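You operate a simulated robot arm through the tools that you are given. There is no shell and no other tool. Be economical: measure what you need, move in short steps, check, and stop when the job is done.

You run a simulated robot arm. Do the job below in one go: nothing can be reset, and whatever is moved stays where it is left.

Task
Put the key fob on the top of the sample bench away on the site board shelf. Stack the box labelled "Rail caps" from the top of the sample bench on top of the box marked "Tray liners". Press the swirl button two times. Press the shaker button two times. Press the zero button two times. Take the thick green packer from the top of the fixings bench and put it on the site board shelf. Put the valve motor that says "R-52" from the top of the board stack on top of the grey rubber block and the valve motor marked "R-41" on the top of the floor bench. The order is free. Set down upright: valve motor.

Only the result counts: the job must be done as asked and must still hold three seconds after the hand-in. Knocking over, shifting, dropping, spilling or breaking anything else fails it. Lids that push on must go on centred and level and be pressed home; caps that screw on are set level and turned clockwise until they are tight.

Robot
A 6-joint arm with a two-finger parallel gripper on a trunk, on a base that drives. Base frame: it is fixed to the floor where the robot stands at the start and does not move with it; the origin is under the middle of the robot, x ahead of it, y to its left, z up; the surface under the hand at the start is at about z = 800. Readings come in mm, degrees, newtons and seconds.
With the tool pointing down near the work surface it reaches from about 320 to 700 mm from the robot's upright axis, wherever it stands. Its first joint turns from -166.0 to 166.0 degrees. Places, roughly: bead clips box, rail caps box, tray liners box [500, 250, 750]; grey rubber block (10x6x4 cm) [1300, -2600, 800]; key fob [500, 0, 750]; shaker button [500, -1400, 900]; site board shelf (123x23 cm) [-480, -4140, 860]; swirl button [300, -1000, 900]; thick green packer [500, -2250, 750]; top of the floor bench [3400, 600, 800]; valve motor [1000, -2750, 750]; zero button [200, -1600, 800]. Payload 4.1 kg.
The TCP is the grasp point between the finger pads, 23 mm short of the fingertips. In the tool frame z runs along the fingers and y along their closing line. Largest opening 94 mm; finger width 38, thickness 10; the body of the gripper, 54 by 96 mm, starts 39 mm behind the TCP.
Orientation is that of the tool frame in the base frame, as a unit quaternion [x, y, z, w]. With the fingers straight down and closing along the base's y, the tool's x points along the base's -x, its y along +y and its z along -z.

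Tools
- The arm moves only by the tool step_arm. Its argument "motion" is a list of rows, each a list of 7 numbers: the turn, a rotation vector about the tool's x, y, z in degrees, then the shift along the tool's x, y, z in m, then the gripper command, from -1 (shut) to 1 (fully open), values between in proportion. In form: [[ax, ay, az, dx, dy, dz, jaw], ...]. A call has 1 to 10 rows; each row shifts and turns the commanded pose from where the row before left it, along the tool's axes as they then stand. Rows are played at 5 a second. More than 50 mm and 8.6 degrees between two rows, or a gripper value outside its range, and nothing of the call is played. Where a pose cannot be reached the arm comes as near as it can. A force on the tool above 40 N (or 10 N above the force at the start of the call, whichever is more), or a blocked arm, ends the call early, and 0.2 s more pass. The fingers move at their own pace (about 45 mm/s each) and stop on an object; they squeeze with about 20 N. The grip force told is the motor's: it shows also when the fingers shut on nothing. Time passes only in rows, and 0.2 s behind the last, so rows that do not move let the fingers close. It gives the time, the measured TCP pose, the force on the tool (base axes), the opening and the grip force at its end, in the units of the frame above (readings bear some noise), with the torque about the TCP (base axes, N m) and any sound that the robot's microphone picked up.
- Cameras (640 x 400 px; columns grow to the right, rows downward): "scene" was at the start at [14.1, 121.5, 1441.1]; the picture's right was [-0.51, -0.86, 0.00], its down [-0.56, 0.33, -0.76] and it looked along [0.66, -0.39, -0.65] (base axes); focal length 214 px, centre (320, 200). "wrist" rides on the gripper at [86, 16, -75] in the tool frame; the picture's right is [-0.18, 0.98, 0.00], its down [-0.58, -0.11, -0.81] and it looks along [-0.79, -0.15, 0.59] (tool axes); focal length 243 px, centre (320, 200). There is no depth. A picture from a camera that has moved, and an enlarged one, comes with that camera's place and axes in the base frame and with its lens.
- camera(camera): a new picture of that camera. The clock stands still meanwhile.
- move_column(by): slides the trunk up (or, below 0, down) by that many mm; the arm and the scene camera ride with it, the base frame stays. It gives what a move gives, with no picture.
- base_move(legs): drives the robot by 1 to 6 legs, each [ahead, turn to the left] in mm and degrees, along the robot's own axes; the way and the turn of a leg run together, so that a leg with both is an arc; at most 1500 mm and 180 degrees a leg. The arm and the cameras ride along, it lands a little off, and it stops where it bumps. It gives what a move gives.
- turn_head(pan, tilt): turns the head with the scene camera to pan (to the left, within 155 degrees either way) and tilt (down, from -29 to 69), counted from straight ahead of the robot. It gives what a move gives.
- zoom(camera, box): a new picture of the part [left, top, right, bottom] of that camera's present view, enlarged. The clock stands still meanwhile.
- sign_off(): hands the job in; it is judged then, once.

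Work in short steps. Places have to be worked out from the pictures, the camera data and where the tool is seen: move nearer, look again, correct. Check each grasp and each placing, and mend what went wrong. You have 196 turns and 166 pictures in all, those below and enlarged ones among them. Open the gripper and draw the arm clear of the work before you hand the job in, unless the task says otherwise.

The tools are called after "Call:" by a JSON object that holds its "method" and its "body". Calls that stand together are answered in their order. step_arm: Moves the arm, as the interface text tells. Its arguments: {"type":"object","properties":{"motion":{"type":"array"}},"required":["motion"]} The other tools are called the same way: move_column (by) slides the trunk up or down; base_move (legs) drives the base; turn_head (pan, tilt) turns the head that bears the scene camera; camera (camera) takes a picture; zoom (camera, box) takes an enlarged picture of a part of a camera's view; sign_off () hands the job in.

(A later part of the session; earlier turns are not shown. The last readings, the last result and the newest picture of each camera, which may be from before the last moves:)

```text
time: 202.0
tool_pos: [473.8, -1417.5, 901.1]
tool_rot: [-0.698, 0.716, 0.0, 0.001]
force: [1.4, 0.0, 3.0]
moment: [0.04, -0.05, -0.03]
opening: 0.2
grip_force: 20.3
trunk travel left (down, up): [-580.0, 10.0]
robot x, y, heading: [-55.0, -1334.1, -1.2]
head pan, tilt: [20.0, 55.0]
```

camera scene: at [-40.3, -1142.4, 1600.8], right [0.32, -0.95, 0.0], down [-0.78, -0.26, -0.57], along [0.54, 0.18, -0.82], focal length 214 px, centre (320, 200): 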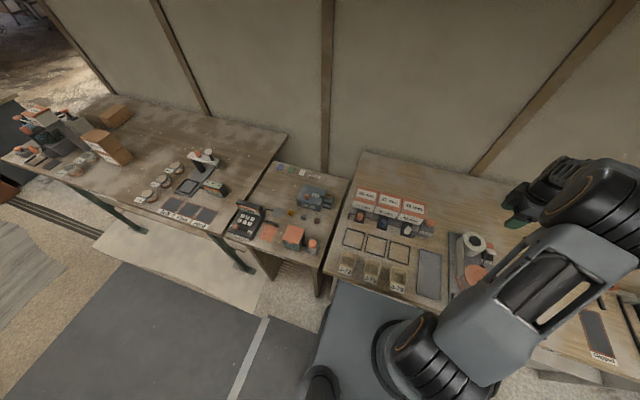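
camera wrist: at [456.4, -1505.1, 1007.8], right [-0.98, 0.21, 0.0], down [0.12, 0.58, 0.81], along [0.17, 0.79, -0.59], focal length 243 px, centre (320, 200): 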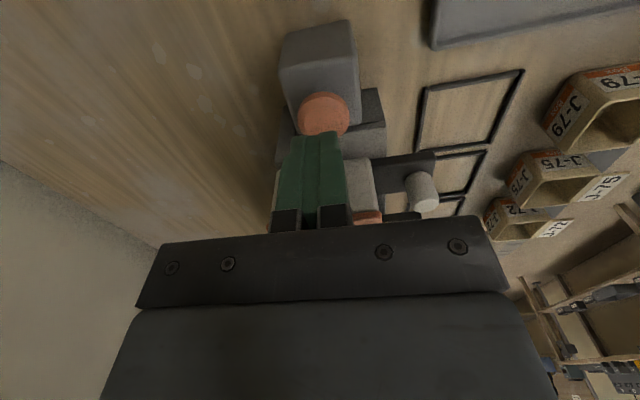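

Contact at about 878; press further.

Call:
{"method": "step_arm", "body": {"motion": [[0, 0, 0, 0, 0, 0.002, -1], [0, 0, 0, 0, 0, 0.002, -1], [0, 0, 0, 0, 0, 0.0, -1]]}}

```text
time: 202.8
tool_pos: [474.2, -1417.6, 898.9]
tool_rot: [-0.699, 0.715, -0.001, 0.001]
force: [3.4, -2.1, 9.4]
moment: [-0.04, -0.09, 0.0]
opening: 0.1
grip_force: 20.3
trunk travel left (down, up): [-580.0, 10.0]
robot x, y, heading: [-56.0, -1334.7, -1.6]
head pan, tilt: [20.0, 55.0]
heard: click
```

Click: first press. I release fully and press once more.

Call:
{"method": "step_arm", "body": {"motion": [[0, 0, 0, 0, 0, -0.015, -1], [0, 0, 0, 0, 0, 0, -1], [0, 0, 0, 0, 0, 0, -1]]}}

Call:
{"method": "step_arm", "body": {"motion": [[0, 0, 0, 0, 0, 0.011, -1], [0, 0, 0, 0, 0, 0.002, -1], [0, 0, 0, 0, 0, 0.002, -1], [0, 0, 0, 0, 0, 0.0, -1]]}}

```text
time: 203.6
tool_pos: [473.1, -1417.7, 911.7]
tool_rot: [-0.698, 0.716, 0.0, -0.001]
force: [0.0, 1.0, 0.5]
moment: [-0.01, -0.04, -0.02]
opening: 0.0
grip_force: 19.8
trunk travel left (down, up): [-580.0, 10.0]
robot x, y, heading: [-50.5, -1331.0, -1.3]
head pan, tilt: [20.0, 55.0]
```

```text
time: 204.6
tool_pos: [474.2, -1417.5, 898.5]
tool_rot: [-0.698, 0.716, 0.0, 0.0]
force: [-2.4, -1.2, 5.4]
moment: [0.02, 0.07, 0.01]
opening: 0.0
grip_force: 19.8
trunk travel left (down, up): [-580.0, 10.0]
robot x, y, heading: [-50.0, -1333.8, -1.4]
head pan, tilt: [20.0, 55.0]
heard: click
```

Two presses of Shake done. I rise and cross to the Swirl button.

Call:
{"method": "step_arm", "body": {"motion": [[0, 0, 0, 0, 0, -0.04, -1], [0, 0, 0, 0, 0, -0.05, -1], [0, 0, 0, 0, 0, -0.05, -1]]}}

Call:
{"method": "step_arm", "body": {"motion": [[0, 0, 0, -0.0397, 0.0229, 0, -1], [0, 0, 0, -0.0397, 0.0229, 0, -1], [0, 0, 0, -0.0397, 0.0229, 0, -1], [0, 0, 0, -0.0397, 0.0229, 0, -1], [0, 0, 0, -0.0397, 0.0229, 0, -1], [0, 0, 0, -0.0397, 0.0229, 0, -1], [0, 0, 0, -0.0397, 0.0229, 0, -1], [0, 0, 0, -0.0397, 0.0229, 0, -1], [0, 0, 0, -0.0397, 0.0229, 0, -1], [0, 0, 0, -0.0397, 0.0229, 0, -1]]}}

Call:
{"method": "camera", "body": {"camera": "wrist"}}

```text
time: 205.4
tool_pos: [472.9, -1418.1, 1036.8]
tool_rot: [-0.698, 0.716, 0.001, 0.0]
force: [-0.1, 0.2, -0.9]
moment: [0.01, 0.0, -0.04]
opening: 0.1
grip_force: 20.0
trunk travel left (down, up): [-580.0, 10.0]
robot x, y, heading: [-54.8, -1334.3, -1.1]
head pan, tilt: [20.0, 55.0]
```

```text
time: 207.6
tool_pos: [253.1, -1016.5, 1040.3]
tool_rot: [-0.699, 0.716, 0.0, 0.001]
force: [-0.7, -0.4, 0.7]
moment: [-0.01, -0.01, -0.01]
opening: 0.0
grip_force: 20.1
trunk travel left (down, up): [-580.0, 10.0]
robot x, y, heading: [-52.3, -1337.3, -1.3]
head pan, tilt: [20.0, 55.0]
```

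```text
96 pictures are left
camera wrist: at [236.1, -1103.6, 1114.4], right [-0.98, 0.21, 0.0], down [0.12, 0.58, 0.81], along [0.17, 0.79, -0.59], focal length 243 px, centre (320, 200)
```

wrist: 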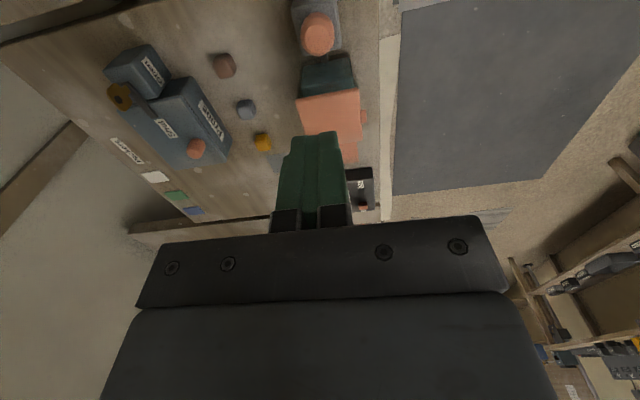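

Centred. I descend to just above the Swirl knob.

Call:
{"method": "step_arm", "body": {"motion": [[0, 0, 0, 0, -0.003, 0.045, -1], [0, 0, 0, 0, 0, 0.045, -1], [0, 0, 0, 0, 0, 0.045, -1], [0, 0, 0, 0, 0, 0.012, -1], [0, 0, 0, 0, 0, 0.0, -1]]}}

Call:
{"method": "camera", "body": {"camera": "wrist"}}

```text
time: 208.8
tool_pos: [256.3, -1014.6, 893.4]
tool_rot: [-0.699, 0.715, 0.0, -0.001]
force: [0.7, 0.0, 0.6]
moment: [-0.01, -0.01, 0.01]
opening: 0.0
grip_force: 19.8
trunk travel left (down, up): [-580.0, 10.0]
robot x, y, heading: [-51.7, -1329.9, -1.3]
head pan, tilt: [20.0, 55.0]
```

```text
95 pictures are left
camera wrist: at [238.8, -1099.8, 967.0], right [-0.98, 0.21, 0.0], down [0.12, 0.58, 0.81], along [0.17, 0.79, -0.59], focal length 243 px, centre (320, 200)
```

wrist: 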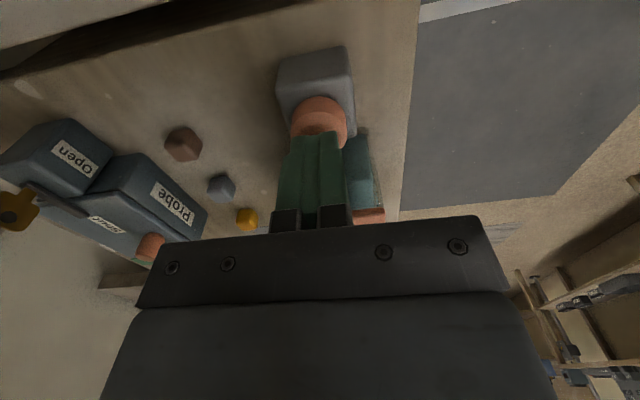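

Good. Press in small steps until the click.

Call:
{"method": "step_arm", "body": {"motion": [[0, 0, 0, 0, 0, 0.004, -1], [0, 0, 0, 0, 0, 0.003, -1], [0, 0, 0, 0, 0, 0.002, -1], [0, 0, 0, 0, 0, 0.0, -1]]}}

```text
time: 209.8
tool_pos: [257.8, -1014.9, 883.2]
tool_rot: [-0.698, 0.716, 0.0, -0.001]
force: [-0.5, 0.7, 2.4]
moment: [0.01, -0.01, 0.02]
opening: 0.0
grip_force: 20.3
trunk travel left (down, up): [-580.0, 10.0]
robot x, y, heading: [-54.2, -1332.3, -1.1]
head pan, tilt: [20.0, 55.0]
```

Call:
{"method": "step_arm", "body": {"motion": [[0, 0, 0, 0, 0, 0.002, -1], [0, 0, 0, 0, 0, 0.002, -1], [0, 0, 0, 0, 0, 0.0, -1]]}}

```text
time: 210.6
tool_pos: [257.3, -1014.4, 877.9]
tool_rot: [-0.698, 0.716, 0.0, 0.0]
force: [1.7, 1.6, 5.1]
moment: [-0.02, -0.06, 0.0]
opening: 0.0
grip_force: 19.9
trunk travel left (down, up): [-580.0, 10.0]
robot x, y, heading: [-53.2, -1331.5, -1.3]
head pan, tilt: [20.0, 55.0]
heard: click
```

Click one. Release fully and press again.

Call:
{"method": "step_arm", "body": {"motion": [[0, 0, 0, 0, 0, -0.017, -1], [0, 0, 0, 0, 0, 0, -1], [0, 0, 0, 0, 0, 0, -1]]}}

Call:
{"method": "step_arm", "body": {"motion": [[0, 0, 0, 0, 0, 0.013, -1], [0, 0, 0, 0, 0, 0.002, -1], [0, 0, 0, 0, 0, 0.002, -1], [0, 0, 0, 0, 0, 0.0, -1]]}}

Call:
{"method": "step_arm", "body": {"motion": [[0, 0, 0, 0, 0, -0.04, -1], [0, 0, 0, 0, 0, -0.05, -1], [0, 0, 0, 0, 0, -0.05, -1], [0, 0, 0, 0, 0, -0.02, -1]]}}

```text
time: 211.4
tool_pos: [259.0, -1015.8, 894.7]
tool_rot: [-0.698, 0.716, 0.0, 0.0]
force: [0.1, 0.1, -0.1]
moment: [-0.01, 0.01, 0.01]
opening: 0.0
grip_force: 19.8
trunk travel left (down, up): [-580.0, 10.0]
robot x, y, heading: [-54.2, -1330.7, -1.2]
head pan, tilt: [20.0, 55.0]
```

```text
time: 212.4
tool_pos: [257.5, -1013.9, 879.6]
tool_rot: [-0.699, 0.715, 0.0, 0.0]
force: [0.3, 2.0, 3.2]
moment: [-0.01, -0.01, 0.01]
opening: 0.3
grip_force: 20.1
trunk travel left (down, up): [-580.0, 10.0]
robot x, y, heading: [-55.4, -1333.1, -1.1]
head pan, tilt: [20.0, 55.0]
heard: click
```

```text
time: 213.4
tool_pos: [259.1, -1017.5, 1038.1]
tool_rot: [-0.698, 0.716, 0.0, 0.001]
force: [0.0, -0.2, -0.4]
moment: [0.0, -0.03, 0.0]
opening: 0.0
grip_force: 19.9
trunk travel left (down, up): [-580.0, 10.0]
robot x, y, heading: [-55.4, -1334.6, -1.2]
head pan, tilt: [20.0, 55.0]
```

Swirl done twice. I arc over to the Zero button, staying beyond the minimum reach.

Call:
{"method": "step_arm", "body": {"motion": [[0, 0, 0, 0.039, -0.0122, 0, -1], [0, 0, 0, 0.039, -0.0122, 0, -1], [0, 0, 0, 0.039, -0.0122, 0, -1], [0, 0, 0, 0.039, -0.0122, 0, -1], [0, 0, 0, 0.039, -0.0122, 0, -1], [0, 0, 0, 0.039, -0.0122, 0, -1], [0, 0, 0, 0.039, -0.0122, 0, -1], [0, 0, 0, 0.039, -0.0122, 0, -1]]}}

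Call:
{"method": "step_arm", "body": {"motion": [[0, 0, 0, 0.039, 0.0129, 0, -1], [0, 0, 0, 0.039, 0.0129, 0, -1], [0, 0, 0, 0.039, 0.0129, 0, -1], [0, 0, 0, 0.039, 0.0129, 0, -1], [0, 0, 0, 0.039, 0.0129, 0, -1], [0, 0, 0, 0.039, 0.0129, 0, -1], [0, 0, 0, 0.039, 0.0129, 0, -1], [0, 0, 0, 0.039, 0.0129, 0, -1]]}}

Call:
{"method": "camera", "body": {"camera": "wrist"}}

Call:
{"method": "turn_head", "body": {"pan": -30, "tilt": 60}}

Call:
{"method": "camera", "body": {"camera": "scene"}}

```text
time: 215.2
tool_pos: [350.5, -1328.6, 1036.5]
tool_rot: [-0.699, 0.716, 0.0, 0.0]
force: [0.0, 0.6, -0.8]
moment: [-0.01, 0.01, -0.03]
opening: 0.0
grip_force: 19.7
trunk travel left (down, up): [-580.0, 10.0]
robot x, y, heading: [-55.6, -1332.4, -1.5]
head pan, tilt: [20.0, 55.0]
```

```text
time: 217.0
tool_pos: [239.7, -1642.5, 1038.7]
tool_rot: [-0.698, 0.716, 0.0, 0.0]
force: [-0.1, 0.4, -0.5]
moment: [0.02, -0.04, 0.02]
opening: 0.1
grip_force: 20.0
trunk travel left (down, up): [-580.0, 10.0]
robot x, y, heading: [-56.2, -1335.9, -1.1]
head pan, tilt: [20.0, 55.0]
```

```text
94 pictures are left
camera wrist: at [221.4, -1728.2, 1113.3], right [-0.98, 0.21, 0.0], down [0.12, 0.58, 0.81], along [0.17, 0.79, -0.59], focal length 243 px, centre (320, 200)
```

wrist: 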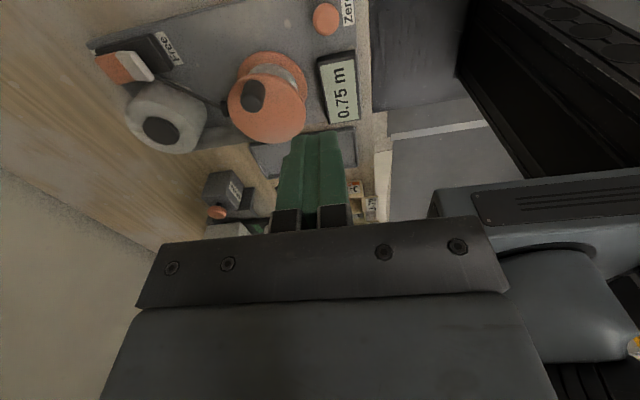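

```text
time: 218.2
tool_pos: [239.4, -1640.8, 1039.8]
tool_rot: [-0.698, 0.716, 0.0, 0.0]
force: [0.2, 0.5, -0.1]
moment: [0.0, -0.03, 0.0]
opening: 0.0
grip_force: 20.3
trunk travel left (down, up): [-580.0, 10.0]
robot x, y, heading: [-54.0, -1334.0, -1.4]
head pan, tilt: [-30.0, 60.0]
```

```text
93 pictures are left
camera scene: at [-51.7, -1200.0, 1594.7], right [-0.52, -0.85, 0.0], down [-0.74, 0.45, -0.5], along [0.43, -0.26, -0.87], focal length 214 px, centre (320, 200)
```

scene: 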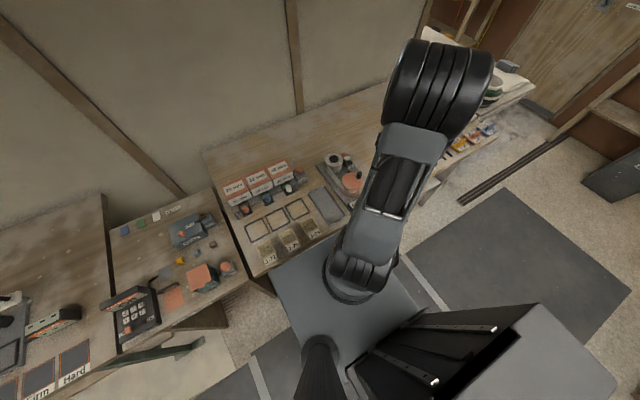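

Zero knob triangulates to (234,-1641,830). I descend above it and check.

Call:
{"method": "step_arm", "body": {"motion": [[0, 0, 0, 0, 0.0055, 0.045, -1], [0, 0, 0, 0, 0, 0.045, -1], [0, 0, 0, 0, 0, 0.045, -1], [0, 0, 0, 0, 0, 0.034, -1], [0, 0, 0, 0, 0, 0.0, -1]]}}

Call:
{"method": "camera", "body": {"camera": "wrist"}}

```text
time: 219.4
tool_pos: [232.0, -1640.6, 872.3]
tool_rot: [-0.698, 0.716, -0.001, 0.0]
force: [0.2, -0.7, -0.8]
moment: [-0.01, -0.02, -0.04]
opening: 0.0
grip_force: 19.6
trunk travel left (down, up): [-580.0, 10.0]
robot x, y, heading: [-55.2, -1333.1, -1.4]
head pan, tilt: [-30.0, 60.0]
```

```text
92 pictures are left
camera wrist: at [214.6, -1727.0, 946.2], right [-0.98, 0.21, 0.0], down [0.12, 0.58, 0.81], along [0.17, 0.79, -0.59], focal length 243 px, centre (320, 200)
```

wrist: 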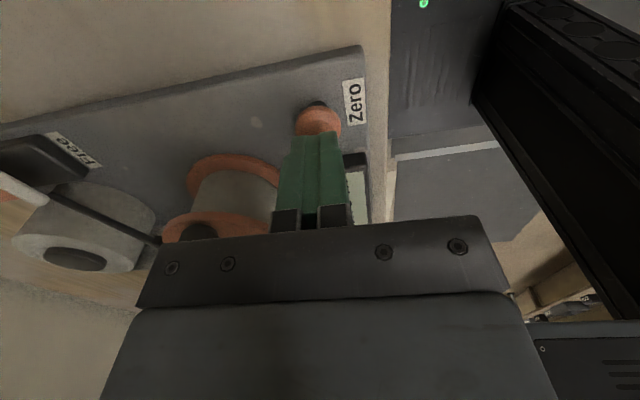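

Aligned; press down in small steps.

Call:
{"method": "step_arm", "body": {"motion": [[0, 0, 0, 0, 0, 0.006, -1], [0, 0, 0, 0, 0, 0.003, -1], [0, 0, 0, 0, 0, 0.003, -1], [0, 0, 0, 0, 0, 0.0, -1]]}}

Call:
{"method": "step_arm", "body": {"motion": [[0, 0, 0, 0, 0, 0.002, -1], [0, 0, 0, 0, 0, 0.002, -1], [0, 0, 0, 0, 0, 0.0, -1]]}}

```text
time: 220.4
tool_pos: [232.3, -1638.8, 858.4]
tool_rot: [-0.698, 0.716, 0.0, 0.0]
force: [-0.6, -0.4, 0.8]
moment: [-0.01, 0.0, 0.0]
opening: 0.0
grip_force: 19.7
trunk travel left (down, up): [-580.0, 10.0]
robot x, y, heading: [-51.0, -1331.6, -1.2]
head pan, tilt: [-30.0, 60.0]
```

```text
time: 221.2
tool_pos: [231.4, -1639.7, 854.8]
tool_rot: [-0.699, 0.715, 0.0, 0.0]
force: [-0.8, -1.1, 3.5]
moment: [-0.03, 0.04, 0.02]
opening: 0.0
grip_force: 20.1
trunk travel left (down, up): [-580.0, 10.0]
robot x, y, heading: [-53.9, -1333.8, -1.3]
head pan, tilt: [-30.0, 60.0]
heard: click
```

Click one. Release and press again, then rise.

Call:
{"method": "step_arm", "body": {"motion": [[0, 0, 0, 0, 0, -0.016, -1], [0, 0, 0, 0, 0, 0, -1], [0, 0, 0, 0, 0, 0, -1]]}}

Call:
{"method": "step_arm", "body": {"motion": [[0, 0, 0, 0, 0, 0.012, -1], [0, 0, 0, 0, 0, 0.002, -1], [0, 0, 0, 0, 0, 0.002, -1], [0, 0, 0, 0, 0, 0.0, -1]]}}

Call:
{"method": "step_arm", "body": {"motion": [[0, 0, 0, 0, 0, -0.04, -1], [0, 0, 0, 0, 0, -0.05, -1], [0, 0, 0, 0, 0, -0.05, -1], [0, 0, 0, 0, 0, -0.05, 1]]}}

Call:
{"method": "turn_head", "body": {"pan": -60, "tilt": 25}}

Call:
{"method": "camera", "body": {"camera": "scene"}}

```text
time: 222.0
tool_pos: [231.8, -1637.7, 870.2]
tool_rot: [-0.699, 0.716, 0.0, 0.0]
force: [0.6, 0.3, -0.3]
moment: [0.02, 0.0, 0.01]
opening: 0.1
grip_force: 19.9
trunk travel left (down, up): [-580.0, 10.0]
robot x, y, heading: [-53.4, -1334.1, -1.3]
head pan, tilt: [-30.0, 60.0]
```

```text
time: 223.0
tool_pos: [231.1, -1637.8, 854.3]
tool_rot: [-0.698, 0.716, -0.001, 0.0]
force: [1.4, -1.4, 3.2]
moment: [0.0, -0.01, -0.02]
opening: 0.0
grip_force: 19.9
trunk travel left (down, up): [-580.0, 10.0]
robot x, y, heading: [-51.5, -1330.1, -1.4]
head pan, tilt: [-30.0, 60.0]
heard: click
```

```text
time: 224.0
tool_pos: [232.6, -1637.6, 1044.9]
tool_rot: [-0.698, 0.716, 0.0, 0.0]
force: [0.5, 0.4, -0.5]
moment: [0.0, -0.01, 0.03]
opening: 33.0
grip_force: 0.0
trunk travel left (down, up): [-580.0, 10.0]
robot x, y, heading: [-55.2, -1334.8, -1.1]
head pan, tilt: [-30.0, 60.0]
```

```text
time: 225.0
tool_pos: [231.3, -1638.2, 1043.5]
tool_rot: [-0.699, 0.715, 0.0, 0.0]
force: [0.1, -0.9, 0.7]
moment: [0.0, -0.01, 0.03]
opening: 94.0
grip_force: 0.1
trunk travel left (down, up): [-580.0, 10.0]
robot x, y, heading: [-55.0, -1334.1, -1.2]
head pan, tilt: [-60.0, 25.0]
```

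```text
91 pictures are left
camera scene: at [-64.5, -1246.2, 1644.7], right [-0.88, -0.48, 0.0], down [-0.2, 0.37, -0.91], along [0.44, -0.79, -0.42], focal length 214 px, centre (320, 200)
```

scene: 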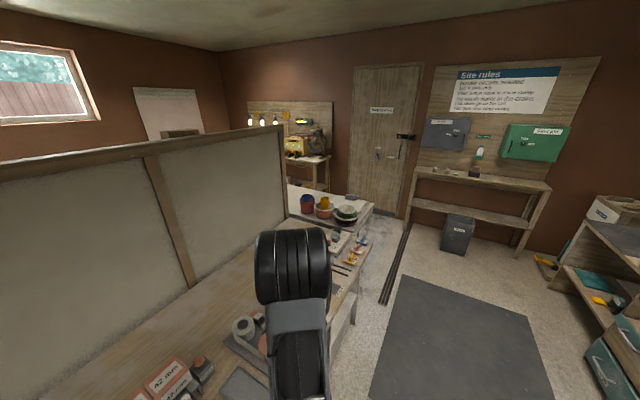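

All six presses clicked. Now the valve motors: I drive round past the end of the fixings bench toward the board stack and look.

Call:
{"method": "base_move", "body": {"legs": [[-400, 0], [0, -89], [1500, 0], [200, 0], [0, 60], [750, 0]]}}

Call:
{"method": "turn_head", "body": {"pan": 50, "tilt": 25}}

Call:
{"method": "camera", "body": {"camera": "scene"}}

```text
time: 245.6
tool_pos: [372.2, -3776.5, 1042.5]
tool_rot: [-0.504, 0.864, 0.0, 0.0]
force: [0.3, -0.3, 0.3]
moment: [0.01, 0.01, 0.01]
opening: 93.9
grip_force: 0.1
trunk travel left (down, up): [-580.0, 10.0]
robot x, y, heading: [264.2, -3372.8, -29.6]
head pan, tilt: [-60.0, 25.0]
```

```text
time: 247.5
tool_pos: [372.8, -3777.2, 1042.8]
tool_rot: [-0.504, 0.864, 0.0, 0.0]
force: [-0.7, -0.9, 0.0]
moment: [0.02, 0.0, 0.03]
opening: 94.0
grip_force: 0.1
trunk travel left (down, up): [-580.0, 10.0]
robot x, y, heading: [265.2, -3372.4, -29.4]
head pan, tilt: [50.0, 25.0]
```

```text
90 pictures are left
camera scene: at [380.1, -3166.3, 1644.8], right [0.35, -0.94, 0.0], down [-0.4, -0.15, -0.91], along [0.85, 0.32, -0.42], focal length 214 px, centre (320, 200)
```

scene: 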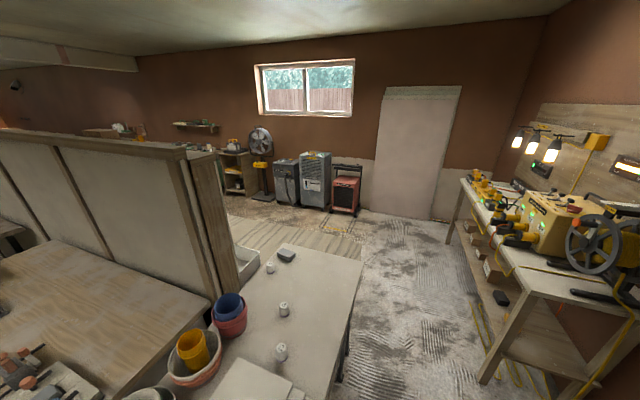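

The board stack with three small white motors and the grey block is in view; I enlarge.

Call:
{"method": "zoom", "body": {"camera": "scene", "box": [220, 230, 370, 380]}}

Call:
{"method": "turn_head", "body": {"pan": 50, "tilt": 55}}

Call:
{"method": "camera", "body": {"camera": "scene"}}

```text
2.67 times, centred on (295, 305) of scene
camera zoom: at [380.1, -3166.3, 1644.8], right [0.35, -0.94, 0.0], down [-0.4, -0.15, -0.91], along [0.85, 0.32, -0.42], focal length 572 px, centre (387, -80)
```

zoom: 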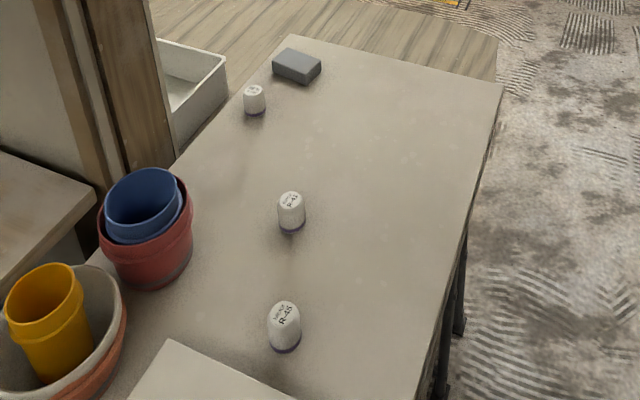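

```text
time: 248.4
tool_pos: [373.3, -3776.7, 1043.6]
tool_rot: [-0.504, 0.864, 0.0, 0.0]
force: [-0.4, 0.4, 0.1]
moment: [-0.02, -0.01, 0.0]
opening: 93.9
grip_force: 0.1
trunk travel left (down, up): [-580.0, 10.0]
robot x, y, heading: [262.5, -3373.5, -29.5]
head pan, tilt: [50.0, 55.0]
```

```text
88 pictures are left
camera scene: at [361.4, -3173.3, 1600.8], right [0.35, -0.94, 0.0], down [-0.77, -0.29, -0.57], along [0.54, 0.2, -0.82], focal length 214 px, centre (320, 200)
```

scene: 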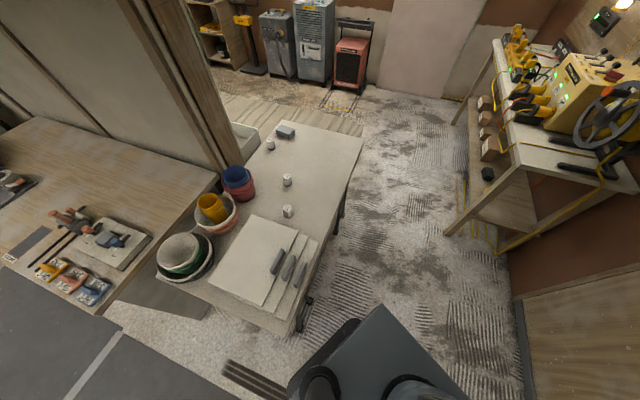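

Call:
{"method": "zoom", "body": {"camera": "scene", "box": [250, 115, 330, 165]}}

Call:
{"method": "zoom", "body": {"camera": "scene", "box": [260, 165, 320, 225]}}

```text
8.00 times, centred on (290, 140) of scene
camera zoom: at [361.4, -3173.3, 1600.8], right [0.35, -0.94, 0.0], down [-0.77, -0.29, -0.57], along [0.54, 0.2, -0.82], focal length 1716 px, centre (560, 680)
```

zoom: 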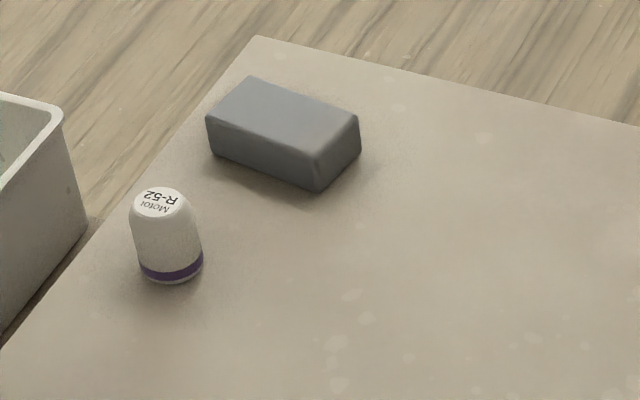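

```text
6.67 times, centred on (290, 195) of scene
camera zoom: at [361.4, -3173.3, 1600.8], right [0.35, -0.94, 0.0], down [-0.77, -0.29, -0.57], along [0.54, 0.2, -0.82], focal length 1430 px, centre (520, 233)
```

zoom: 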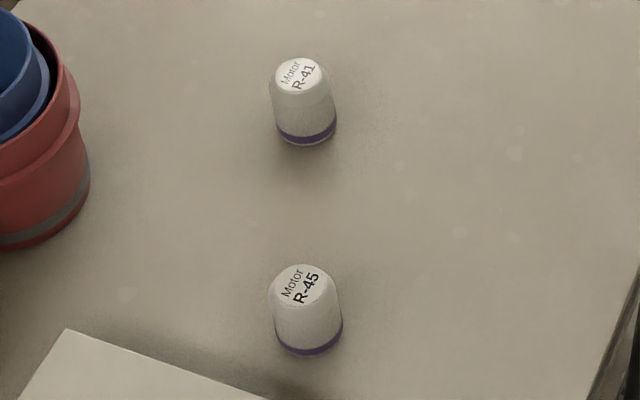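

R-52 is at ≈(1116,-2610), R-41 at ≈(916,-2804), block ≈(1227,-2647), stack edge y≈-3060. I drive to (820,-3450) facing +y and inspect the space under the stack.

Call:
{"method": "base_move", "body": {"legs": [[0, 21.5], [560, 0], [0, 98]]}}

Call:
{"method": "turn_head", "body": {"pan": -10, "tilt": 45}}

Call:
{"method": "camera", "body": {"camera": "scene"}}

Call:
{"method": "camera", "body": {"camera": "wrist"}}

```text
time: 256.9
tool_pos: [1137.2, -3171.3, 1042.9]
tool_rot: [1.0, -0.022, 0.0, 0.0]
force: [0.1, -0.1, 0.4]
moment: [0.0, 0.0, 0.01]
opening: 94.0
grip_force: 0.0
trunk travel left (down, up): [-580.0, 10.0]
robot x, y, heading: [825.5, -3451.2, 87.1]
head pan, tilt: [50.0, 55.0]
```

```text
time: 258.2
tool_pos: [1137.6, -3170.7, 1043.0]
tool_rot: [1.0, -0.023, 0.0, 0.0]
force: [1.2, 0.4, 0.1]
moment: [-0.02, -0.01, 0.0]
opening: 94.2
grip_force: 0.1
trunk travel left (down, up): [-580.0, 10.0]
robot x, y, heading: [825.1, -3453.1, 87.4]
head pan, tilt: [-10.0, 45.0]
```

```text
85 pictures are left
camera scene: at [675.9, -3424.2, 1614.2], right [0.98, -0.22, 0.0], down [-0.15, -0.69, -0.71], along [0.15, 0.69, -0.71], focal length 214 px, centre (320, 200)
```

scene: 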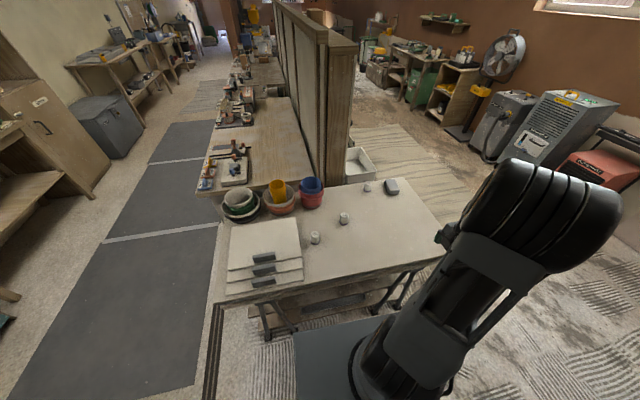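

```text
84 pictures are left
camera wrist: at [1222.6, -3192.3, 1117.8], right [-0.23, -0.97, 0.0], down [-0.58, 0.14, 0.81], along [-0.78, 0.18, -0.59], focal length 243 px, centre (320, 200)
```

wrist: 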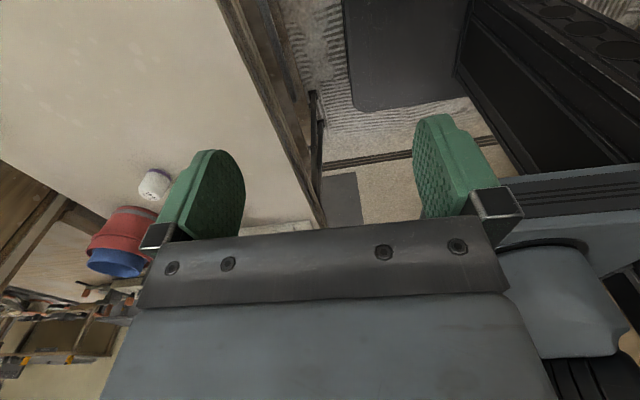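

Call:
{"method": "zoom", "body": {"camera": "scene", "box": [220, 170, 460, 350]}}

Call:
{"method": "zoom", "body": {"camera": "scene", "box": [300, 165, 430, 255]}}

```text
2.22 times, centred on (340, 260) of scene
camera zoom: at [675.9, -3424.2, 1614.2], right [0.98, -0.22, 0.0], down [-0.15, -0.69, -0.71], along [0.15, 0.69, -0.71], focal length 477 px, centre (276, 67)
```

zoom: 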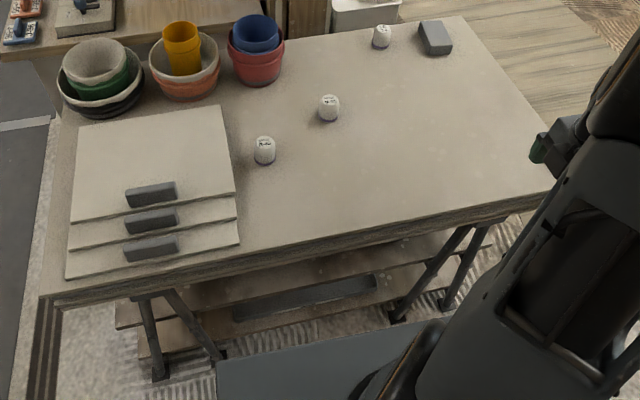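

```text
4.44 times, centred on (365, 210) of scene
camera zoom: at [675.9, -3424.2, 1614.2], right [0.98, -0.22, 0.0], down [-0.15, -0.69, -0.71], along [0.15, 0.69, -0.71], focal length 953 px, centre (120, 156)
```

zoom: 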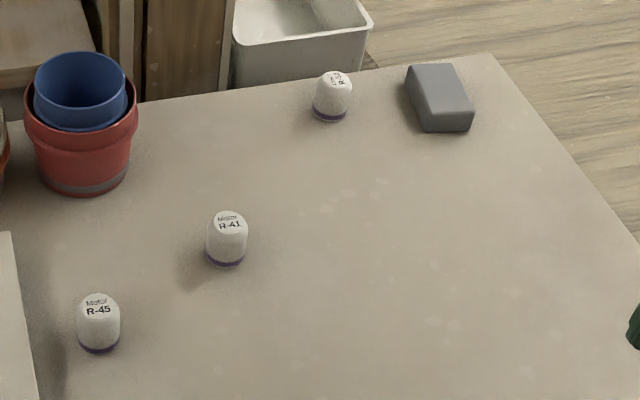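

R-41 triangulates to ≈(938,-2787) on a surface at z≈767. Shelves under the stack limit me, so I advance only 100 mm, then reach over R-41.

Call:
{"method": "base_move", "body": {"legs": [[100, 0]]}}

Call:
{"method": "step_arm", "body": {"motion": [[0, 0, 0, -0.0272, -0.0343, 0, 1], [0, 0, 0, -0.0272, -0.0343, 0, 1], [0, 0, 0, -0.0272, -0.0343, 0, 1], [0, 0, 0, -0.0272, -0.0343, 0, 1], [0, 0, 0, -0.0272, -0.0343, 0, 1], [0, 0, 0, -0.0272, -0.0343, 0, 1], [0, 0, 0, -0.0272, -0.0343, 0, 1], [0, 0, 0, -0.0272, -0.0343, 0, 1], [0, 0, 0, 0, 0, 0.045, 1], [0, 0, 0, 0, 0, 0.045, 1]]}}

Call:
{"method": "camera", "body": {"camera": "wrist"}}

Call:
{"method": "camera", "body": {"camera": "scene"}}

```text
time: 259.4
tool_pos: [1141.6, -3068.5, 1042.8]
tool_rot: [1.0, -0.023, 0.0, 0.0]
force: [-0.2, -0.2, -0.7]
moment: [0.0, 0.02, 0.01]
opening: 93.7
grip_force: 0.0
trunk travel left (down, up): [-580.0, 10.0]
robot x, y, heading: [832.8, -3348.2, 87.2]
head pan, tilt: [-10.0, 45.0]
```

```text
time: 261.6
tool_pos: [935.7, -2782.2, 952.2]
tool_rot: [1.0, -0.023, 0.0, 0.0]
force: [-0.4, -0.1, 0.4]
moment: [-0.01, 0.03, -0.02]
opening: 94.1
grip_force: 0.0
trunk travel left (down, up): [-580.0, 10.0]
robot x, y, heading: [832.5, -3347.1, 87.1]
head pan, tilt: [-10.0, 45.0]
```

```text
81 pictures are left
camera wrist: at [1022.2, -2802.1, 1027.6], right [-0.23, -0.97, 0.0], down [-0.58, 0.14, 0.81], along [-0.78, 0.19, -0.59], focal length 243 px, centre (320, 200)
```

wrist: 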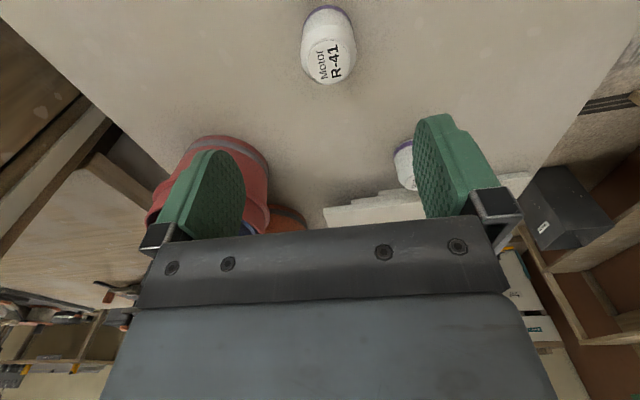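

```text
80 pictures are left
camera scene: at [680.9, -3320.6, 1614.3], right [0.98, -0.22, 0.0], down [-0.15, -0.69, -0.71], along [0.15, 0.69, -0.71], focal length 214 px, centre (320, 200)
```

scene: 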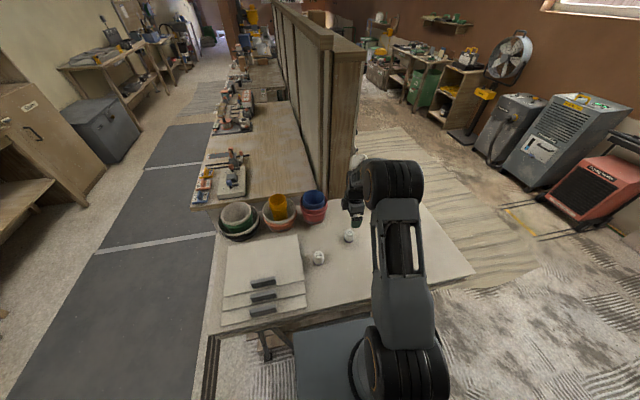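

R-41 centre (932,-2788). I correct by (-4,-6) mm and descend to grip height.

Call:
{"method": "step_arm", "body": {"motion": [[0, 0, 0, -0.0035, 0.006, 0.02, 1], [0, 0, 0, 0, 0, 0.045, 1], [0, 0, 0, 0, 0, 0.035, 1], [0, 0, 0, 0, 0, 0, 1]]}}

Call:
{"method": "camera", "body": {"camera": "wrist"}}

```text
time: 262.6
tool_pos: [933.0, -2790.4, 853.1]
tool_rot: [1.0, -0.023, 0.0, 0.0]
force: [-0.8, 0.4, 0.0]
moment: [-0.01, -0.03, 0.0]
opening: 94.1
grip_force: 0.0
trunk travel left (down, up): [-580.0, 10.0]
robot x, y, heading: [830.5, -3347.6, 87.2]
head pan, tilt: [-10.0, 45.0]
```

```text
79 pictures are left
camera wrist: at [1018.4, -2810.6, 928.1], right [-0.23, -0.97, 0.0], down [-0.58, 0.14, 0.81], along [-0.78, 0.19, -0.59], focal length 243 px, centre (320, 200)
```

wrist: 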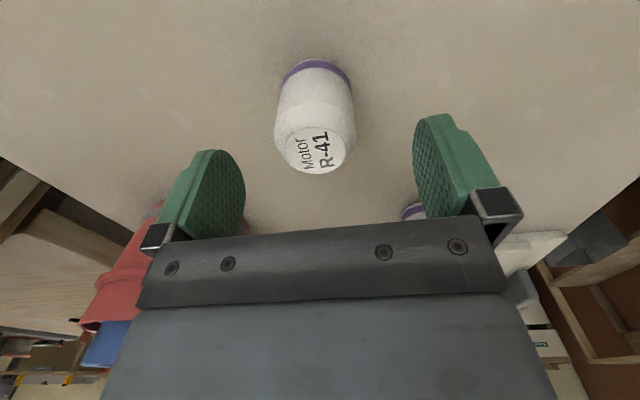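

Centred between the fingers. Down to z≈799 and close.

Call:
{"method": "step_arm", "body": {"motion": [[0, 0, 0, -0.002, -0.002, 0.03, 1], [0, 0, 0, 0, 0, 0.023, 1], [0, 0, 0, 0, 0, 0, 1], [0, 0, 0, 0, 0, 0, 0.3], [0, 0, 0, 0, 0, 0, -0.3], [0, 0, 0, 0, 0, 0, -1], [0, 0, 0, 0, 0, 0, -1], [0, 0, 0, 0, 0, 0, -1]]}}

Call:
{"method": "camera", "body": {"camera": "wrist"}}

```text
time: 263.8
tool_pos: [931.8, -2788.8, 802.8]
tool_rot: [1.0, -0.024, 0.001, -0.001]
force: [0.6, -9.7, 12.1]
moment: [-0.63, 0.2, 0.19]
opening: 53.8
grip_force: 4.2
trunk travel left (down, up): [-580.0, 10.0]
robot x, y, heading: [829.7, -3346.8, 87.2]
head pan, tilt: [-10.0, 45.0]
stopped in row 6: the force on the tool passed its limit at 67 N (the readings are from after the stop); the commanded pose is now the measured one
```

```text
78 pictures are left
camera wrist: at [1017.8, -2809.7, 877.4], right [-0.23, -0.97, 0.0], down [-0.58, 0.14, 0.81], along [-0.78, 0.19, -0.59], focal length 243 px, centre (320, 200)
```

wrist: 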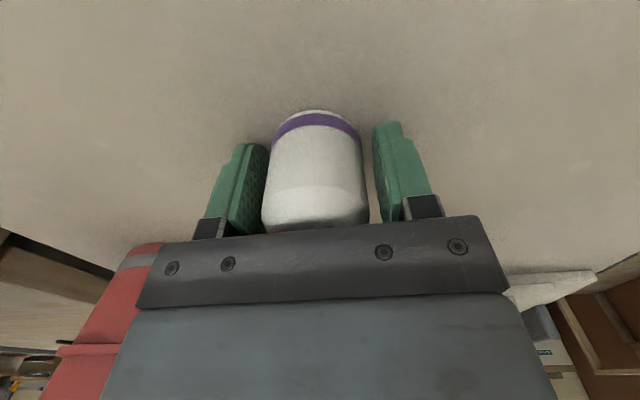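

The motor is taller than judged and touched the palm. I go up 10 mm and then close.

Call:
{"method": "step_arm", "body": {"motion": [[0, 0, 0, 0, 0, -0.01, 0.2], [0, 0, 0, 0, 0, 0, 0.2]]}}

Call:
{"method": "camera", "body": {"camera": "wrist"}}

```text
time: 264.4
tool_pos: [931.4, -2788.7, 813.4]
tool_rot: [1.0, -0.023, 0.0, 0.0]
force: [-0.3, 0.0, 1.3]
moment: [0.01, 0.02, 0.03]
opening: 56.4
grip_force: 0.1
trunk travel left (down, up): [-580.0, 10.0]
robot x, y, heading: [830.6, -3355.3, 87.2]
head pan, tilt: [-10.0, 45.0]
```

```text
77 pictures are left
camera wrist: at [1017.6, -2809.0, 887.2], right [-0.23, -0.97, 0.0], down [-0.58, 0.14, 0.81], along [-0.78, 0.19, -0.59], focal length 243 px, centre (320, 200)
```

wrist: 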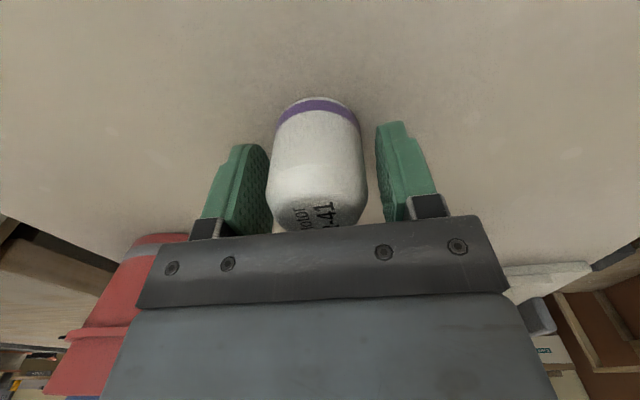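

Motor is upright, about 5 mm to +y of centre. I shift and close gently.

Call:
{"method": "step_arm", "body": {"motion": [[0, 0, 0, 0, -0.005, 0, 0.2], [0, 0, 0, 0, 0, 0, 0.1], [0, 0, 0, 0, 0, 0, 0], [0, 0, 0, 0, 0, 0, -0.1], [0, 0, 0, 0, 0, 0, -0.5], [0, 0, 0, 0, 0, 0, -1], [0, 0, 0, 0, 0, 0, -1]]}}

Call:
{"method": "camera", "body": {"camera": "wrist"}}

```text
time: 266.0
tool_pos: [931.1, -2783.4, 812.5]
tool_rot: [1.0, -0.023, -0.001, 0.0]
force: [-0.2, 0.1, 0.1]
moment: [0.02, 0.03, 0.02]
opening: 43.0
grip_force: 19.9
trunk travel left (down, up): [-580.0, 10.0]
robot x, y, heading: [827.7, -3346.8, 87.4]
head pan, tilt: [-10.0, 45.0]
```

```text
76 pictures are left
camera wrist: at [1017.5, -2803.6, 886.9], right [-0.23, -0.97, 0.0], down [-0.58, 0.14, 0.81], along [-0.78, 0.19, -0.59], focal length 243 px, centre (320, 200)
```

wrist: 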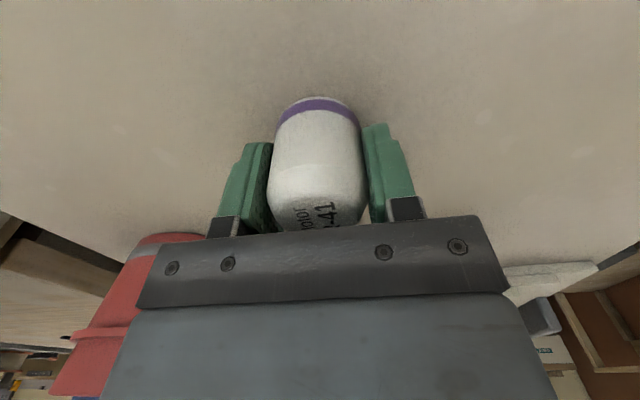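

R-41 held. I lift it, draw the arm in, back off and turn to heading 0.

Call:
{"method": "step_arm", "body": {"motion": [[0, 0, 0, 0, 0, -0.03, -1], [0, 0, 0, 0, 0, -0.045, -1], [0, 0, 0, 0, 0, -0.045, -1], [0, 0, 0, 0, 0, -0.045, -1], [0, 0, 0, 0, 0, -0.045, -1], [0, 0, 0, 0, 0, -0.045, -1], [0, 0, 0, 0, 0.045, 0, -1], [0, 0, 0, 0, 0.045, 0, -1], [0, 0, 0, 0, 0.045, 0, -1], [0, 0, 0, 0, 0, 0, -1]]}}

Call:
{"method": "base_move", "body": {"legs": [[-90, 0], [0, -87.3]]}}

Call:
{"method": "turn_head", "body": {"pan": 15, "tilt": 30}}

Call:
{"method": "camera", "body": {"camera": "scene"}}

```text
time: 268.2
tool_pos: [921.3, -2917.4, 1068.0]
tool_rot: [1.0, -0.023, 0.0, 0.0]
force: [0.9, 0.4, -1.0]
moment: [0.03, 0.04, -0.03]
opening: 43.2
grip_force: 20.1
trunk travel left (down, up): [-580.0, 10.0]
robot x, y, heading: [828.2, -3350.9, 87.4]
head pan, tilt: [-10.0, 45.0]
```

```text
time: 273.1
tool_pos: [1259.7, -3521.6, 1067.8]
tool_rot: [-0.696, 0.718, 0.0, 0.0]
force: [-0.4, 0.7, -0.7]
moment: [0.02, -0.03, 0.02]
opening: 43.4
grip_force: 19.8
trunk travel left (down, up): [-580.0, 10.0]
robot x, y, heading: [822.8, -3438.7, -1.7]
head pan, tilt: [-10.0, 45.0]
```

```text
time: 273.9
tool_pos: [1260.0, -3522.3, 1067.2]
tool_rot: [-0.696, 0.718, 0.0, 0.001]
force: [-0.4, -0.1, -0.8]
moment: [0.0, 0.0, -0.03]
opening: 43.1
grip_force: 19.7
trunk travel left (down, up): [-580.0, 10.0]
robot x, y, heading: [826.6, -3436.4, -1.5]
head pan, tilt: [15.0, 30.0]
```

```text
75 pictures are left
camera scene: at [860.5, -3249.3, 1636.7], right [0.23, -0.97, 0.0], down [-0.49, -0.12, -0.87], along [0.84, 0.2, -0.5], focal length 214 px, centre (320, 200)
```

scene: 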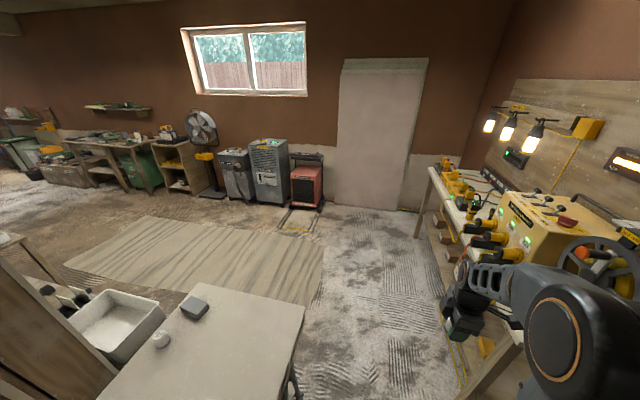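

Corridor is clear: drill table front at y≈-3810, stack edge at -3050. I drive east to x≈2230 and then north toward the floor bench.

Call:
{"method": "base_move", "body": {"legs": [[0, 1.6], [1400, 0], [0, 90], [1500, 0], [1200, 0]]}}

Call:
{"method": "turn_head", "body": {"pan": -35, "tilt": 25}}

Call:
{"method": "camera", "body": {"camera": "scene"}}

```text
time: 297.7
tool_pos: [2091.1, -274.7, 1067.8]
tool_rot: [0.999, 0.036, -0.001, 0.001]
force: [-0.9, 0.2, -0.4]
moment: [-0.02, -0.01, -0.02]
opening: 43.2
grip_force: 19.5
trunk travel left (down, up): [-580.0, 10.0]
robot x, y, heading: [2054.1, -713.0, 94.2]
head pan, tilt: [15.0, 30.0]
```

```text
time: 298.9
tool_pos: [2091.0, -274.7, 1068.3]
tool_rot: [0.999, 0.035, 0.001, 0.0]
force: [-1.2, -0.6, -0.4]
moment: [-0.02, 0.02, -0.03]
opening: 43.5
grip_force: 20.7
trunk travel left (down, up): [-580.0, 10.0]
robot x, y, heading: [2054.2, -713.8, 94.0]
head pan, tilt: [-35.0, 25.0]
```

```text
74 pictures are left
camera scene: at [1938.6, -706.8, 1644.8], right [0.86, -0.51, 0.0], down [-0.22, -0.36, -0.91], along [0.46, 0.78, -0.42], focal length 214 px, centre (320, 200)
```

scene: 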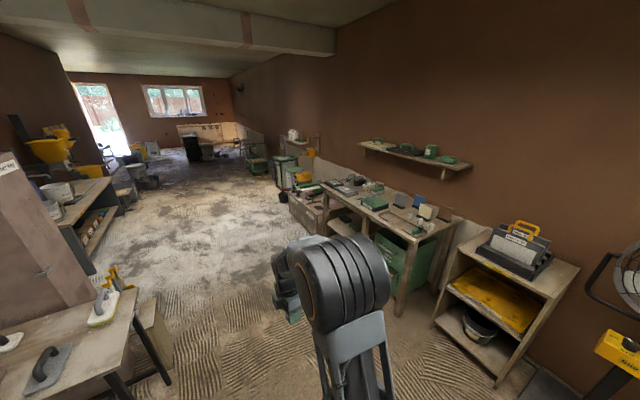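

Call:
{"method": "zoom", "body": {"camera": "scene", "box": [300, 160, 480, 270]}}

```text
3.56 times, centred on (390, 215) of scene
camera zoom: at [1938.6, -706.8, 1644.8], right [0.86, -0.51, 0.0], down [-0.22, -0.36, -0.91], along [0.46, 0.78, -0.42], focal length 763 px, centre (71, 147)
```

zoom: 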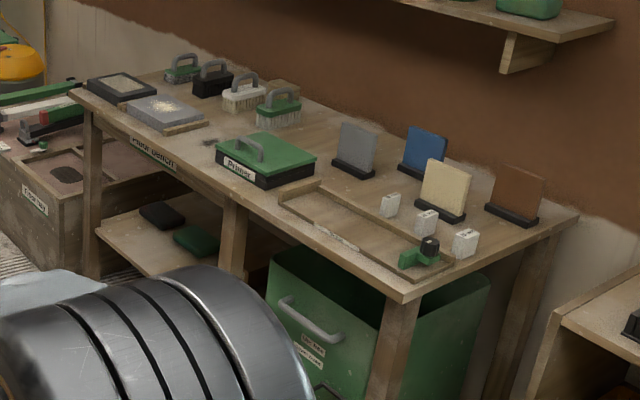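

The floor bench is ahead (front x≈3030, y≈0…1270). I drive to about (2640,570) facing it and look for a free spot.

Call:
{"method": "base_move", "body": {"legs": [[0, -28.4], [1400, 0], [0, -65.6]]}}

Call:
{"method": "turn_head", "body": {"pan": 5, "tilt": 45}}

Call:
{"method": "camera", "body": {"camera": "scene"}}

```text
time: 310.3
tool_pos: [3043.0, 520.1, 1068.2]
tool_rot: [0.708, -0.706, 0.001, 0.0]
force: [-0.3, 0.8, -1.4]
moment: [0.0, 0.0, 0.03]
opening: 43.4
grip_force: 19.7
trunk travel left (down, up): [-580.0, 10.0]
robot x, y, heading: [2606.1, 587.8, 0.4]
head pan, tilt: [-35.0, 25.0]
```

```text
time: 311.4
tool_pos: [3043.0, 520.5, 1067.5]
tool_rot: [0.708, -0.706, -0.001, 0.0]
force: [0.0, -0.6, -1.4]
moment: [0.01, -0.03, 0.0]
opening: 43.5
grip_force: 20.2
trunk travel left (down, up): [-580.0, 10.0]
robot x, y, heading: [2603.0, 589.1, 0.1]
head pan, tilt: [5.0, 45.0]
```

```text
72 pictures are left
camera scene: at [2628.2, 763.2, 1614.2], right [0.09, -1.0, 0.0], down [-0.7, -0.06, -0.71], along [0.7, 0.06, -0.71], focal length 214 px, centre (320, 200)
```

scene: 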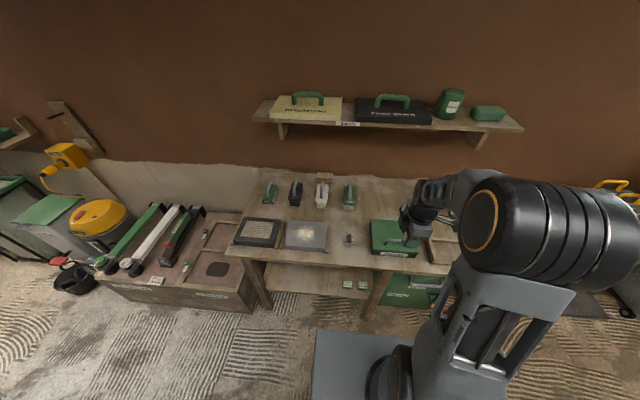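

Call:
{"method": "zoom", "body": {"camera": "scene", "box": [270, 170, 430, 270]}}

```text
4.00 times, centred on (350, 220) of scene
camera zoom: at [2628.2, 763.2, 1614.2], right [0.09, -1.0, 0.0], down [-0.7, -0.06, -0.71], along [0.7, 0.06, -0.71], focal length 858 px, centre (200, 120)
```

zoom: 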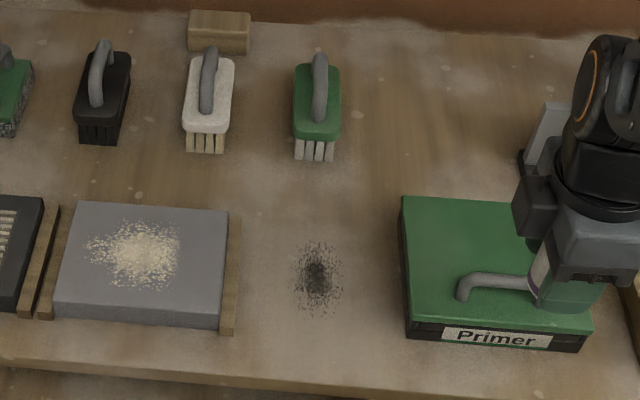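

Free spot at ≈(3305,672), between the dark speckles and the brush. I advance 105 mm and move over it.

Call:
{"method": "base_move", "body": {"legs": [[105, 0]]}}

Call:
{"method": "step_arm", "body": {"motion": [[0, 0, 0, -0.0303, -0.0315, 0, -1], [0, 0, 0, -0.0303, -0.0315, 0, -1], [0, 0, 0, -0.0303, -0.0315, 0, -1], [0, 0, 0, -0.0303, -0.0315, 0, -1], [0, 0, 0, -0.0303, -0.0315, 0, -1], [0, 0, 0, 0, 0, 0.045, -1], [0, 0, 0, 0, 0, 0.045, -1], [0, 0, 0, 0, 0, 0, -1]]}}

Call:
{"method": "camera", "body": {"camera": "wrist"}}

Call:
{"method": "zoom", "body": {"camera": "scene", "box": [260, 170, 440, 290]}}

```text
time: 312.5
tool_pos: [3148.3, 521.4, 1066.9]
tool_rot: [0.709, -0.706, 0.0, 0.0]
force: [-0.3, 0.9, -1.0]
moment: [-0.02, 0.01, 0.01]
opening: 43.0
grip_force: 20.3
trunk travel left (down, up): [-580.0, 10.0]
robot x, y, heading: [2715.7, 586.7, 0.3]
head pan, tilt: [5.0, 45.0]
```

```text
time: 314.3
tool_pos: [3310.7, 675.9, 976.3]
tool_rot: [0.709, -0.705, 0.0, -0.001]
force: [0.2, 0.6, -0.7]
moment: [0.04, -0.04, 0.02]
opening: 43.3
grip_force: 19.6
trunk travel left (down, up): [-580.0, 10.0]
robot x, y, heading: [2712.5, 588.9, 0.0]
head pan, tilt: [5.0, 45.0]
```

```text
70 pictures are left
camera wrist: at [3295.7, 588.8, 1050.9], right [-0.98, 0.18, 0.0], down [0.11, 0.58, 0.81], along [0.15, 0.79, -0.59], focal length 243 px, centre (320, 200)
```

wrist: 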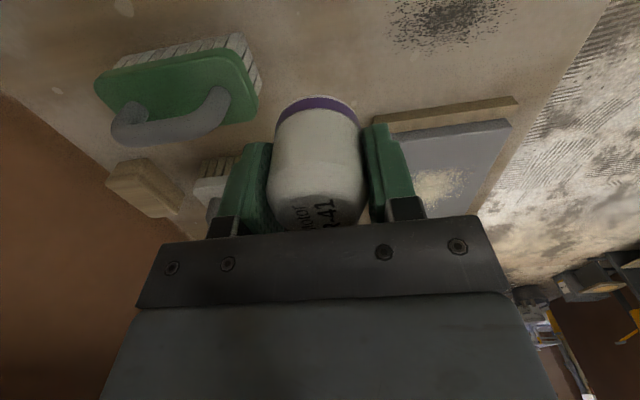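

```text
3.33 times, centred on (350, 230) of scene
camera zoom: at [2734.0, 764.1, 1614.2], right [0.09, -1.0, 0.0], down [-0.7, -0.07, -0.71], along [0.7, 0.07, -0.71], focal length 715 px, centre (220, 100)
```

zoom: 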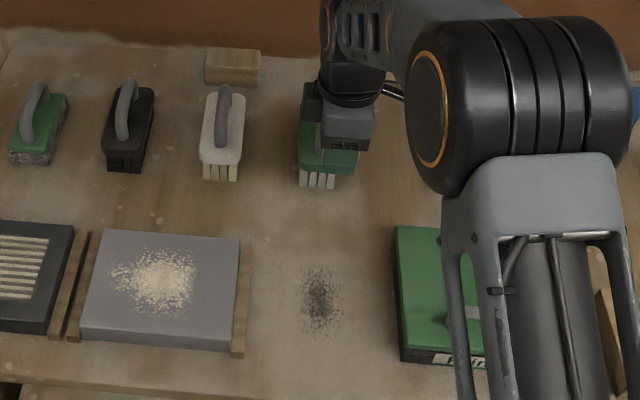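

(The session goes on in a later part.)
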